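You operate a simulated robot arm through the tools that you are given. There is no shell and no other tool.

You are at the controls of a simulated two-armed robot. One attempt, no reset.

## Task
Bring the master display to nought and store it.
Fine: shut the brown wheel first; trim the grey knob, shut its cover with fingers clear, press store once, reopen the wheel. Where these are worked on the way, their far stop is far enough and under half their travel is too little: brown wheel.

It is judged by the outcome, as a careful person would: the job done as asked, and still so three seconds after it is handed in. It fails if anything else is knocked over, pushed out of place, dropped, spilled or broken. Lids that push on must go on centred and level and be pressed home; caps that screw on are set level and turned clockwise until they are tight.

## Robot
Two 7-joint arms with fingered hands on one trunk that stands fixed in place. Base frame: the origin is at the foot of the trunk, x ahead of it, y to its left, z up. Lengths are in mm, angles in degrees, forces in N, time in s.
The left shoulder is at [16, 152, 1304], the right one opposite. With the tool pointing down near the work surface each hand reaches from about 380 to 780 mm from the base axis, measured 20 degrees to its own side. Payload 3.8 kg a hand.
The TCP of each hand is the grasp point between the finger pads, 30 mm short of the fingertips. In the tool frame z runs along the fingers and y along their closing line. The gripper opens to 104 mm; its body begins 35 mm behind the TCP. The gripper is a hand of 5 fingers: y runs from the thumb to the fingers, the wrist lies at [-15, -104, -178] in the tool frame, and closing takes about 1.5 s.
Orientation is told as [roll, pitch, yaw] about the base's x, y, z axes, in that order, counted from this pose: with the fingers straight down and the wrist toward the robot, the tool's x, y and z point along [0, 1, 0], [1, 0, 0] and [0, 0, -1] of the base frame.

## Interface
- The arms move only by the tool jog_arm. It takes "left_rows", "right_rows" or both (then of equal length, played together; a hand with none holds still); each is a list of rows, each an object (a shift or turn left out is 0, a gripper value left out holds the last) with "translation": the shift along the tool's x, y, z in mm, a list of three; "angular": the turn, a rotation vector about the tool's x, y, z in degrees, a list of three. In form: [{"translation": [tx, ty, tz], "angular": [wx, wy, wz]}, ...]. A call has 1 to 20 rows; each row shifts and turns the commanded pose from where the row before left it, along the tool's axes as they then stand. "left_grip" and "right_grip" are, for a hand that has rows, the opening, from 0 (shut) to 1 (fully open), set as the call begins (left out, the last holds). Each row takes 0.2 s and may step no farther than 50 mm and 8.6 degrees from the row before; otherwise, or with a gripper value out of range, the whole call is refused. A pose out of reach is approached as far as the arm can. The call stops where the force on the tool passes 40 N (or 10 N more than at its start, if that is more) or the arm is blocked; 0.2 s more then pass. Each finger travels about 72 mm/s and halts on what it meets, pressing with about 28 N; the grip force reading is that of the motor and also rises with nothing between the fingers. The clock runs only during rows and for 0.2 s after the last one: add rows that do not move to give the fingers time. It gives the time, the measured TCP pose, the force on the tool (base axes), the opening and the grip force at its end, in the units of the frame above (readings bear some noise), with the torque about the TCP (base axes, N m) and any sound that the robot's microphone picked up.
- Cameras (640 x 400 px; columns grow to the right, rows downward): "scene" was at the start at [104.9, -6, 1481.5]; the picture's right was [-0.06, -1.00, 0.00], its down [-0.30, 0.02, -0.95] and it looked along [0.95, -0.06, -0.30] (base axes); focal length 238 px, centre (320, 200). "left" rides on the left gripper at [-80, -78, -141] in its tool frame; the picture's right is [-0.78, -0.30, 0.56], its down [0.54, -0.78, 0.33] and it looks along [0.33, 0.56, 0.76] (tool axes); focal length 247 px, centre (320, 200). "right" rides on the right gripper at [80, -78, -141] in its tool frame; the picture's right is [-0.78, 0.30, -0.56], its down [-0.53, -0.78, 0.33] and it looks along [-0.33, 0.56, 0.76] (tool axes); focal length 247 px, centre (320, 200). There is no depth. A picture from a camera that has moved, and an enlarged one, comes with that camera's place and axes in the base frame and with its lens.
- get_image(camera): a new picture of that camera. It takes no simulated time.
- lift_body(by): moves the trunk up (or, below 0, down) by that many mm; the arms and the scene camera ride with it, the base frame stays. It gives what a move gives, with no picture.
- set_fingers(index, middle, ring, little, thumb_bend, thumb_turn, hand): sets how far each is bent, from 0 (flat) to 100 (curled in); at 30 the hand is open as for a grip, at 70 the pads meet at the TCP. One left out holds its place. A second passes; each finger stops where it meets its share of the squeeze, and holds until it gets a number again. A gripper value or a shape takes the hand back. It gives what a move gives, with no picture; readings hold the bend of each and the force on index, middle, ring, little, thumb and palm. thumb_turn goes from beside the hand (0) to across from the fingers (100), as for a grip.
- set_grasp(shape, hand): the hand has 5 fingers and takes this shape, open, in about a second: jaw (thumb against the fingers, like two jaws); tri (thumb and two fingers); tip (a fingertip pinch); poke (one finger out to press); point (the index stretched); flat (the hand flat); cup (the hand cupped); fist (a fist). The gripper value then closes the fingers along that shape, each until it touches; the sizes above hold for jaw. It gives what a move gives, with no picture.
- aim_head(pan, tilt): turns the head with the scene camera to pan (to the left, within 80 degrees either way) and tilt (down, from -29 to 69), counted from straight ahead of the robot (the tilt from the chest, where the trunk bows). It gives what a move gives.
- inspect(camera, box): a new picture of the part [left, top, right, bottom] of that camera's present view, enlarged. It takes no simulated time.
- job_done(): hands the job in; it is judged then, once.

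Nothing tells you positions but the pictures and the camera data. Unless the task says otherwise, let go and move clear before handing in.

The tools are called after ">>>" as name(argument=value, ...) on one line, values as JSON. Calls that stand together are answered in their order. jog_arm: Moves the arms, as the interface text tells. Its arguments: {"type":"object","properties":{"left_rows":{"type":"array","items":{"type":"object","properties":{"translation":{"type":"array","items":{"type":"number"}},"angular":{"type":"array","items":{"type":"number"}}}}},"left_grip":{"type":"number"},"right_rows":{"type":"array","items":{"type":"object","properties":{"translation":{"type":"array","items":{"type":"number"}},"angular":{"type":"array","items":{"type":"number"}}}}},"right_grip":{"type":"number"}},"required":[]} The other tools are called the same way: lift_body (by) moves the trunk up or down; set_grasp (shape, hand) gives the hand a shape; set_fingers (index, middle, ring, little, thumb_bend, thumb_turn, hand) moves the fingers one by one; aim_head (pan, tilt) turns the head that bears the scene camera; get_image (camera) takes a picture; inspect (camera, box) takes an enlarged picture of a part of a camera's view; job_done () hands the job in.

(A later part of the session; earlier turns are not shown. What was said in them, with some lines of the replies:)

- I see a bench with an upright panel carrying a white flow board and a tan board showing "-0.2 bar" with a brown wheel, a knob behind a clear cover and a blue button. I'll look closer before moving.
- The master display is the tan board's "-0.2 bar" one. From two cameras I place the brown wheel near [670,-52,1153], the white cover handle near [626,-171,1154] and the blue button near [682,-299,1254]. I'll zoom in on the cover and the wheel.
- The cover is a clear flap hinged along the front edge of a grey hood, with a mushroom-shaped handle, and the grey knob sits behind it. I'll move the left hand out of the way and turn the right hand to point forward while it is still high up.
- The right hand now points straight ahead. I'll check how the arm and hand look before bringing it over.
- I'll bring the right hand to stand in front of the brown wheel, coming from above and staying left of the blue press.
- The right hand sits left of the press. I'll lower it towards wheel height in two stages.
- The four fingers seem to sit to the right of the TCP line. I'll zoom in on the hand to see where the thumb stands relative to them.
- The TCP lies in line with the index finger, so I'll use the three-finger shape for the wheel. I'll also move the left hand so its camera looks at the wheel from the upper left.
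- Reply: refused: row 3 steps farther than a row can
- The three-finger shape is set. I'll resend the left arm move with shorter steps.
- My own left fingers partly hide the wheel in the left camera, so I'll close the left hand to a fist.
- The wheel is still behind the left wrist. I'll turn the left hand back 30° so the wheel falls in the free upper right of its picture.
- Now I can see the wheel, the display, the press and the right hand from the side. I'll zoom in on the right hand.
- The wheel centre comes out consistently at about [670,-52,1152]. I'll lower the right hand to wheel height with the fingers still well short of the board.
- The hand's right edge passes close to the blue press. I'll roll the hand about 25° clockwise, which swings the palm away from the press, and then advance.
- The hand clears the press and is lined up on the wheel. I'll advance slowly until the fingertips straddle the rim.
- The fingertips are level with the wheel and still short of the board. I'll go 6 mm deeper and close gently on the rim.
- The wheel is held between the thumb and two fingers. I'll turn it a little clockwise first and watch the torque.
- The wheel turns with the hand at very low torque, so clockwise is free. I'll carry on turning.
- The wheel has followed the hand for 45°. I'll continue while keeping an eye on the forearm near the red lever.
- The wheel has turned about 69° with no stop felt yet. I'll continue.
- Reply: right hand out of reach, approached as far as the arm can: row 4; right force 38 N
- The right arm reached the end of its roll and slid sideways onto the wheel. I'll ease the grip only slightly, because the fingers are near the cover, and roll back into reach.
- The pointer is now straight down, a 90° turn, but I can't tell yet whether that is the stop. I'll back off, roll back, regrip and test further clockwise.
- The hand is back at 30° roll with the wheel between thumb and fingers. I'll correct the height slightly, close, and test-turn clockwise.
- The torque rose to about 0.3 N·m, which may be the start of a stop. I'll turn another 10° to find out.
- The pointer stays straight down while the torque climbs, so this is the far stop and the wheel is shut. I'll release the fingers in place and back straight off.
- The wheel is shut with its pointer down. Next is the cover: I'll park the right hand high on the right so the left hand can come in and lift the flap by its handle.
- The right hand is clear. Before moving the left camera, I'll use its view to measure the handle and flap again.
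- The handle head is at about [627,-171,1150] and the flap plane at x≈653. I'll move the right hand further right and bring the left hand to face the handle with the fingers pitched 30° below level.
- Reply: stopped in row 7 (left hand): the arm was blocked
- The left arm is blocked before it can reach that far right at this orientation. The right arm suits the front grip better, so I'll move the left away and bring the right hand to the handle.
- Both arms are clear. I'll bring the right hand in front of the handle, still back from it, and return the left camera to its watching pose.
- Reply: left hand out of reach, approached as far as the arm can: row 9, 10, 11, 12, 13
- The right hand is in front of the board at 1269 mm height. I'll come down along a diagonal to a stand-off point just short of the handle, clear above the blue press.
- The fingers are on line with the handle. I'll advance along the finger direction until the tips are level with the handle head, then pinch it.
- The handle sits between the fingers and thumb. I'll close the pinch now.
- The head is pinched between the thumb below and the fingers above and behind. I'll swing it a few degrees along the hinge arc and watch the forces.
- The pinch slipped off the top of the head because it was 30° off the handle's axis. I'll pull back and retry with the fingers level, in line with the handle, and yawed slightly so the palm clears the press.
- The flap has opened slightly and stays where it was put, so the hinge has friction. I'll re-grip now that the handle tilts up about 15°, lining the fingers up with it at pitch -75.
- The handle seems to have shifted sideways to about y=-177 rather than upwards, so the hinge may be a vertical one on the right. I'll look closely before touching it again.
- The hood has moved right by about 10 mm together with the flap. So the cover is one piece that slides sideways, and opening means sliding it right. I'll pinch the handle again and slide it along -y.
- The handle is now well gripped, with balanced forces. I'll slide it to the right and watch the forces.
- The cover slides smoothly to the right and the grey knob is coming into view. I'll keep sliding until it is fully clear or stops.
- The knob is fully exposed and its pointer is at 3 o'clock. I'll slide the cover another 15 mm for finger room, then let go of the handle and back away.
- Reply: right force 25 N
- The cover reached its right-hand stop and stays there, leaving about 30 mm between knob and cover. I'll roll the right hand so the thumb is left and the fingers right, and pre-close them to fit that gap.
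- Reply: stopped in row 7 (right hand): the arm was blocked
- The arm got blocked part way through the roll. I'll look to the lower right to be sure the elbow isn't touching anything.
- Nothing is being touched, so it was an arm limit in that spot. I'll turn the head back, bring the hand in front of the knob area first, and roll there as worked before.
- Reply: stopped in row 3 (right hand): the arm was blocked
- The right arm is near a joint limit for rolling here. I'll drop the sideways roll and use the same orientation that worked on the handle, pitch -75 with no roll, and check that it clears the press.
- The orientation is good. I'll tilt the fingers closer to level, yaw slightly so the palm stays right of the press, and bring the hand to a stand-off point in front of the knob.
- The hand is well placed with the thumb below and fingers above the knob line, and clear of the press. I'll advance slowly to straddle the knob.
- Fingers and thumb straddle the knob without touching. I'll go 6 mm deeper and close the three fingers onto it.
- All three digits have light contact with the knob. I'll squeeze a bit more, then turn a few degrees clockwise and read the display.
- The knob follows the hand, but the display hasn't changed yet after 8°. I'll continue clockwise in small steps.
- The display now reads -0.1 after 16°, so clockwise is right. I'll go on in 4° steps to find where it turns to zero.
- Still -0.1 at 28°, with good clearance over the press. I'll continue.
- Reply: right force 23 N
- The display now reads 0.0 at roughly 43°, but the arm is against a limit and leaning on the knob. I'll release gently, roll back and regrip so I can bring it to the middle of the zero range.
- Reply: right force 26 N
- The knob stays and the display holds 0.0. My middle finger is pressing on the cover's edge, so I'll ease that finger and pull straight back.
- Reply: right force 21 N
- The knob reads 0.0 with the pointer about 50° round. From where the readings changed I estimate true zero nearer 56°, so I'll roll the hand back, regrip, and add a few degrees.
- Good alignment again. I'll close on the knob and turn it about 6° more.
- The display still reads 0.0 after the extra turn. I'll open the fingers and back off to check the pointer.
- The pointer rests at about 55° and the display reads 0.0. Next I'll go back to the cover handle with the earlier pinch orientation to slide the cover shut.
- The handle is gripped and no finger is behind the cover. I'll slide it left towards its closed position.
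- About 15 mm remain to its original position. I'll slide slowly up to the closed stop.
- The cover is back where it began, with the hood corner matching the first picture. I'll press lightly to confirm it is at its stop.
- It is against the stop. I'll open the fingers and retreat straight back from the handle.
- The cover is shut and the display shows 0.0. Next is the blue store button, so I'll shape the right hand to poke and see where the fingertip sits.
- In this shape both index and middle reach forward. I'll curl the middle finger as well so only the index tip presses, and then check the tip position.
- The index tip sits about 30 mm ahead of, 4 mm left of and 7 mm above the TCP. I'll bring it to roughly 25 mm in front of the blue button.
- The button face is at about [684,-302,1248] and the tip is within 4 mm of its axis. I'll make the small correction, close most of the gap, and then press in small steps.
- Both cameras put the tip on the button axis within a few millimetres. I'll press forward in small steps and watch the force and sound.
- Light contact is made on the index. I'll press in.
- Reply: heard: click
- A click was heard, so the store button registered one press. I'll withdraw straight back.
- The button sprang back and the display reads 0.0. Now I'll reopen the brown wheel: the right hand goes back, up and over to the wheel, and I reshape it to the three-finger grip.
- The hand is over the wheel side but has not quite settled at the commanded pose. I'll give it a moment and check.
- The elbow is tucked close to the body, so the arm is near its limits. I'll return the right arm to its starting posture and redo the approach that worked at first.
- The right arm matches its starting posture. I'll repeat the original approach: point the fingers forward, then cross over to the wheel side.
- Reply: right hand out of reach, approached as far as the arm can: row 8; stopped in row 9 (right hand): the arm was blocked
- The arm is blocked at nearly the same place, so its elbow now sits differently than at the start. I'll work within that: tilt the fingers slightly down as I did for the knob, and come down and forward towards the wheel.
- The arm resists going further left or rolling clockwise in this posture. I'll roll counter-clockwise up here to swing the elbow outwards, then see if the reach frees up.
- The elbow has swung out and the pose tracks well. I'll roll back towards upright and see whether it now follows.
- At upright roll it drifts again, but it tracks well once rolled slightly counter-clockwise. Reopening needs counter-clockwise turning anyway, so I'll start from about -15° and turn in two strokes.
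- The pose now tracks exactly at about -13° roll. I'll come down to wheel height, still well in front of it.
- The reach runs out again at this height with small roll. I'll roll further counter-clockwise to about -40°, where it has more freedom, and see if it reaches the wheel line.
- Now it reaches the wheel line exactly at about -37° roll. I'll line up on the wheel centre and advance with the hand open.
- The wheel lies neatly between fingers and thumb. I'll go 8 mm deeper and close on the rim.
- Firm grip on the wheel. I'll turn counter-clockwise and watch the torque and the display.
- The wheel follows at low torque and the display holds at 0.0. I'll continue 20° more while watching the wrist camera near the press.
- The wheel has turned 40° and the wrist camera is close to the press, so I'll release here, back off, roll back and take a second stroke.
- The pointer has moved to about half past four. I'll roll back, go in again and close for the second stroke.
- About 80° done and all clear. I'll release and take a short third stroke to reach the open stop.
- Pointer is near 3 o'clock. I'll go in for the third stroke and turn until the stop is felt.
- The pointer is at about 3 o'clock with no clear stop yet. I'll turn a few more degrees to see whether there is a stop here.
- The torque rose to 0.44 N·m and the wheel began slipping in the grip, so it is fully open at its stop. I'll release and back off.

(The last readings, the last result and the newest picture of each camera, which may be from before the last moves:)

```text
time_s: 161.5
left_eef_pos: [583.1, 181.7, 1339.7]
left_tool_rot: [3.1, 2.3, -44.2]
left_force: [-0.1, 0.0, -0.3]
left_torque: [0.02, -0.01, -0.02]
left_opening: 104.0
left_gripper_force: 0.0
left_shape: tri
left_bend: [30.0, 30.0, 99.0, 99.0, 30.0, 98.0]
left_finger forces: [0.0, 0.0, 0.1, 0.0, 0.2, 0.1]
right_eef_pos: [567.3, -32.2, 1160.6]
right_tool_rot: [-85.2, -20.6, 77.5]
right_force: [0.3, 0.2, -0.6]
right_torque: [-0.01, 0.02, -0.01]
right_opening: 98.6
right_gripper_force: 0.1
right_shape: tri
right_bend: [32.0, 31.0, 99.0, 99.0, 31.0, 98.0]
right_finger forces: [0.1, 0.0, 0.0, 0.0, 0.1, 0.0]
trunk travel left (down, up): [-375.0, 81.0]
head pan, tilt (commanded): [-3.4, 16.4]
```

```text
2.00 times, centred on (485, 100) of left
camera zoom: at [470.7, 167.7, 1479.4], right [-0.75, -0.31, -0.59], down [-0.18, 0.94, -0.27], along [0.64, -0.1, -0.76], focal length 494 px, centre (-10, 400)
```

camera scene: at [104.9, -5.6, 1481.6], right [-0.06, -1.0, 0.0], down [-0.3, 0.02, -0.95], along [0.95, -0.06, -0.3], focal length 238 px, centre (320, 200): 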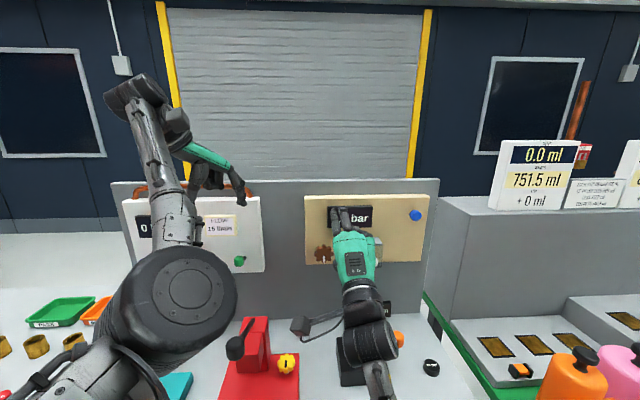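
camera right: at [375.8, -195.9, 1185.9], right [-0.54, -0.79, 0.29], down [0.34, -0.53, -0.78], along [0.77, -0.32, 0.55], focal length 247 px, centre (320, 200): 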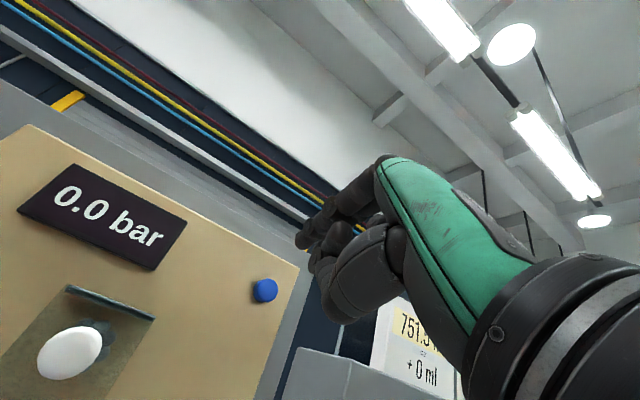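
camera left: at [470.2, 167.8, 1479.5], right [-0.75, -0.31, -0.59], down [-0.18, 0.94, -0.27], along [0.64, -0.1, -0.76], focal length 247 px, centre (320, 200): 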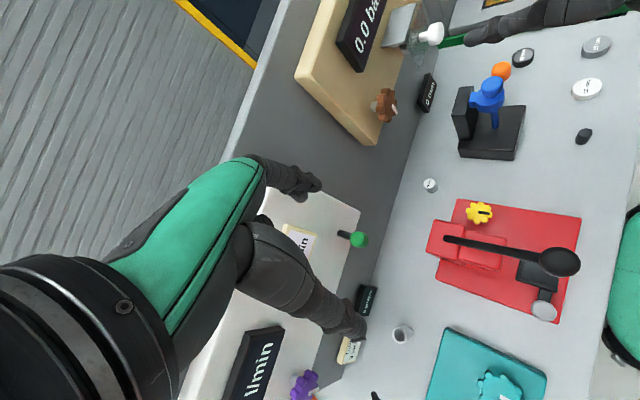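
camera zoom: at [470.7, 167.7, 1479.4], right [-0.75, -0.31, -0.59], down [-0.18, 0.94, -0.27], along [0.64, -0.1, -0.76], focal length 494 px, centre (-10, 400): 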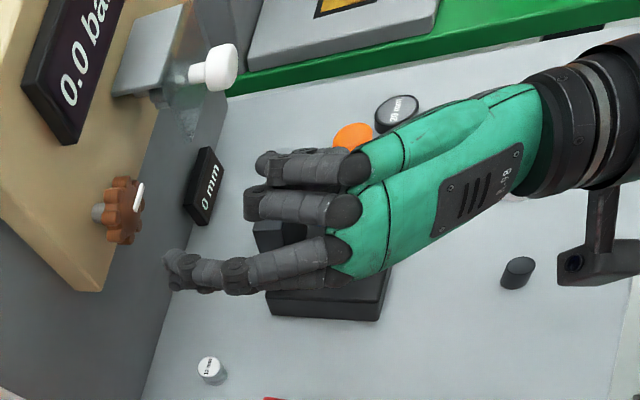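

The wheel is open with its pointer back at 3 o'clock, the cover is shut, and the display reads 0.0. I'll lift the right hand up and away to the right.

>>> jog_arm(right_rows=[{"translation": [-42, 15, -15]}, {"translation": [-42, 15, -10]}, {"translation": [-42, 15, -5]}, {"translation": [-16, -43, 0]}, {"translation": [-16, -43, 0]}, {"translation": [-16, -43, 0]}, {"translation": [-16, -43, 0]}, {"translation": [-16, -43, -5]}, {"translation": [-16, -43, -5]}, {}])

>>> get_image(camera="scene")

>>> inspect(camera="scene", box=[290, 170, 450, 280])

>>> inspect(camera="scene", box=[120, 280, 460, 400])

>>> get_image(camera="left")

```text
time_s: 163.7
left_eef_pos: [583.0, 180.4, 1339.5]
left_tool_rot: [3.1, 2.2, -44.1]
left_force: [0.4, 0.5, -0.1]
left_torque: [-0.01, 0.04, 0.02]
left_opening: 104.0
left_gripper_force: 0.1
left_shape: tri
left_bend: [30.0, 30.0, 99.0, 99.0, 30.0, 98.0]
left_finger forces: [0.0, 0.1, 0.0, 0.1, 0.1, 0.0]
right_eef_pos: [488.6, -296.8, 1296.7]
right_tool_rot: [-85.1, -20.7, 77.6]
right_force: [-0.4, -0.4, 0.3]
right_torque: [0.0, 0.02, -0.01]
right_opening: 98.8
right_gripper_force: 0.0
right_shape: tri
right_bend: [31.0, 31.0, 99.0, 99.0, 31.0, 98.0]
right_finger forces: [0.1, 0.1, 0.0, 0.0, 0.0, 0.1]
trunk travel left (down, up): [-375.0, 81.0]
head pan, tilt (commanded): [-3.4, 16.4]
```

```text
taken
camera scene: at [105.6, -5.6, 1481.5], right [-0.06, -1.0, 0.0], down [-0.3, 0.02, -0.95], along [0.95, -0.06, -0.3], focal length 238 px, centre (320, 200)
```

scene: 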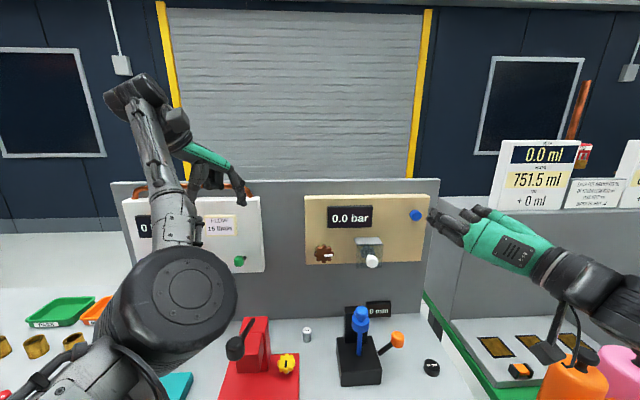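

```text
3.64 times, centred on (370, 225) of scene
camera zoom: at [105.6, -5.6, 1481.5], right [-0.06, -1.0, 0.0], down [-0.3, 0.02, -0.95], along [0.95, -0.06, -0.3], focal length 866 px, centre (138, 109)
```

zoom: 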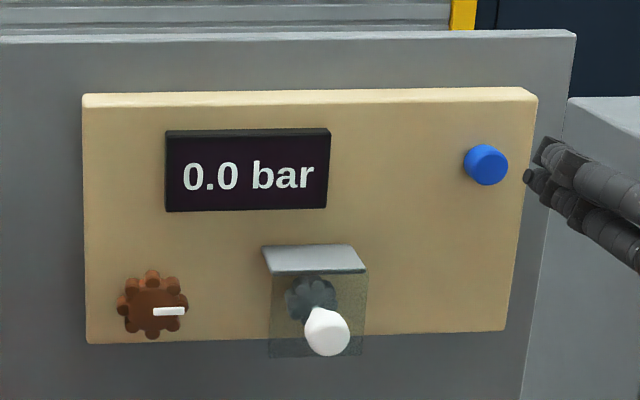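

```text
1.88 times, centred on (290, 340) of scene
camera zoom: at [105.6, -5.6, 1481.5], right [-0.06, -1.0, 0.0], down [-0.3, 0.02, -0.95], along [0.95, -0.06, -0.3], focal length 448 px, centre (376, -64)
```

zoom: 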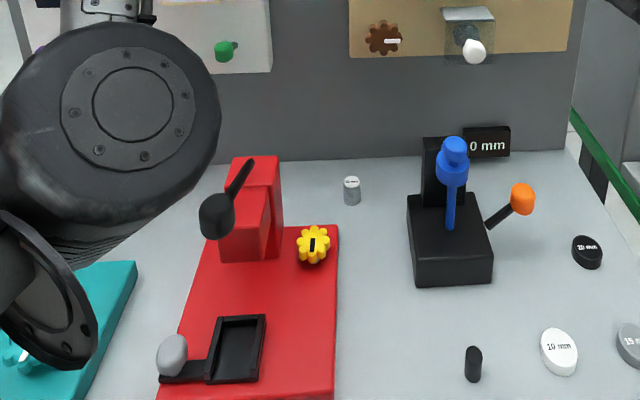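

```text
taken
camera left: at [470.8, 168.2, 1479.3], right [-0.75, -0.31, -0.59], down [-0.18, 0.94, -0.27], along [0.64, -0.1, -0.76], focal length 247 px, centre (320, 200)
```

left: 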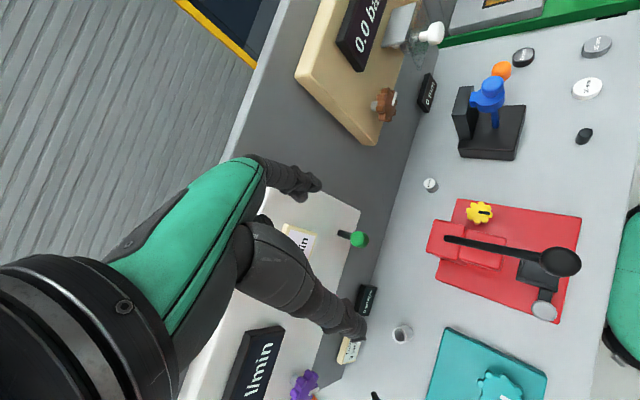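

Everything is in order: wheel shut, knob trimmed, cover shut, store pressed once with a click, wheel reopened to its stop. The display reads 0.0 bar, the bench items stand as they did, and both hands are clear, so I'm handing the job in.

>>> job_done()

```text
The job is handed in.
```

The master display now reads 0.0 bar. The store button was pressed once, with a click heard, and the job is handed in. I don't have the judge's verdict.

- **Brown wheel:** shut clockwise to its stop before trimming. At the end I reopened it counter-clockwise to its other stop, and the pointer is back at 3 o'clock.
- **Grey knob:** turned clockwise about 55°, taking the display from -0.2 to 0.0. The display shows only one decimal, so the true value could be off by up to about 0.03 bar.
- **Cover:** it slides sideways rather than lifting. My first grip slipped off its handle and nudged it about 10 mm before I saw that. It is shut again at its original position, with no finger behind it when it closed.

While I was opening my fingers after the first knob turn, one of them pressed on the cover's edge with about 24 N. I saw no damage or shift from it. The bench items I could see look as they did at the start, and both hands are clear of everything.
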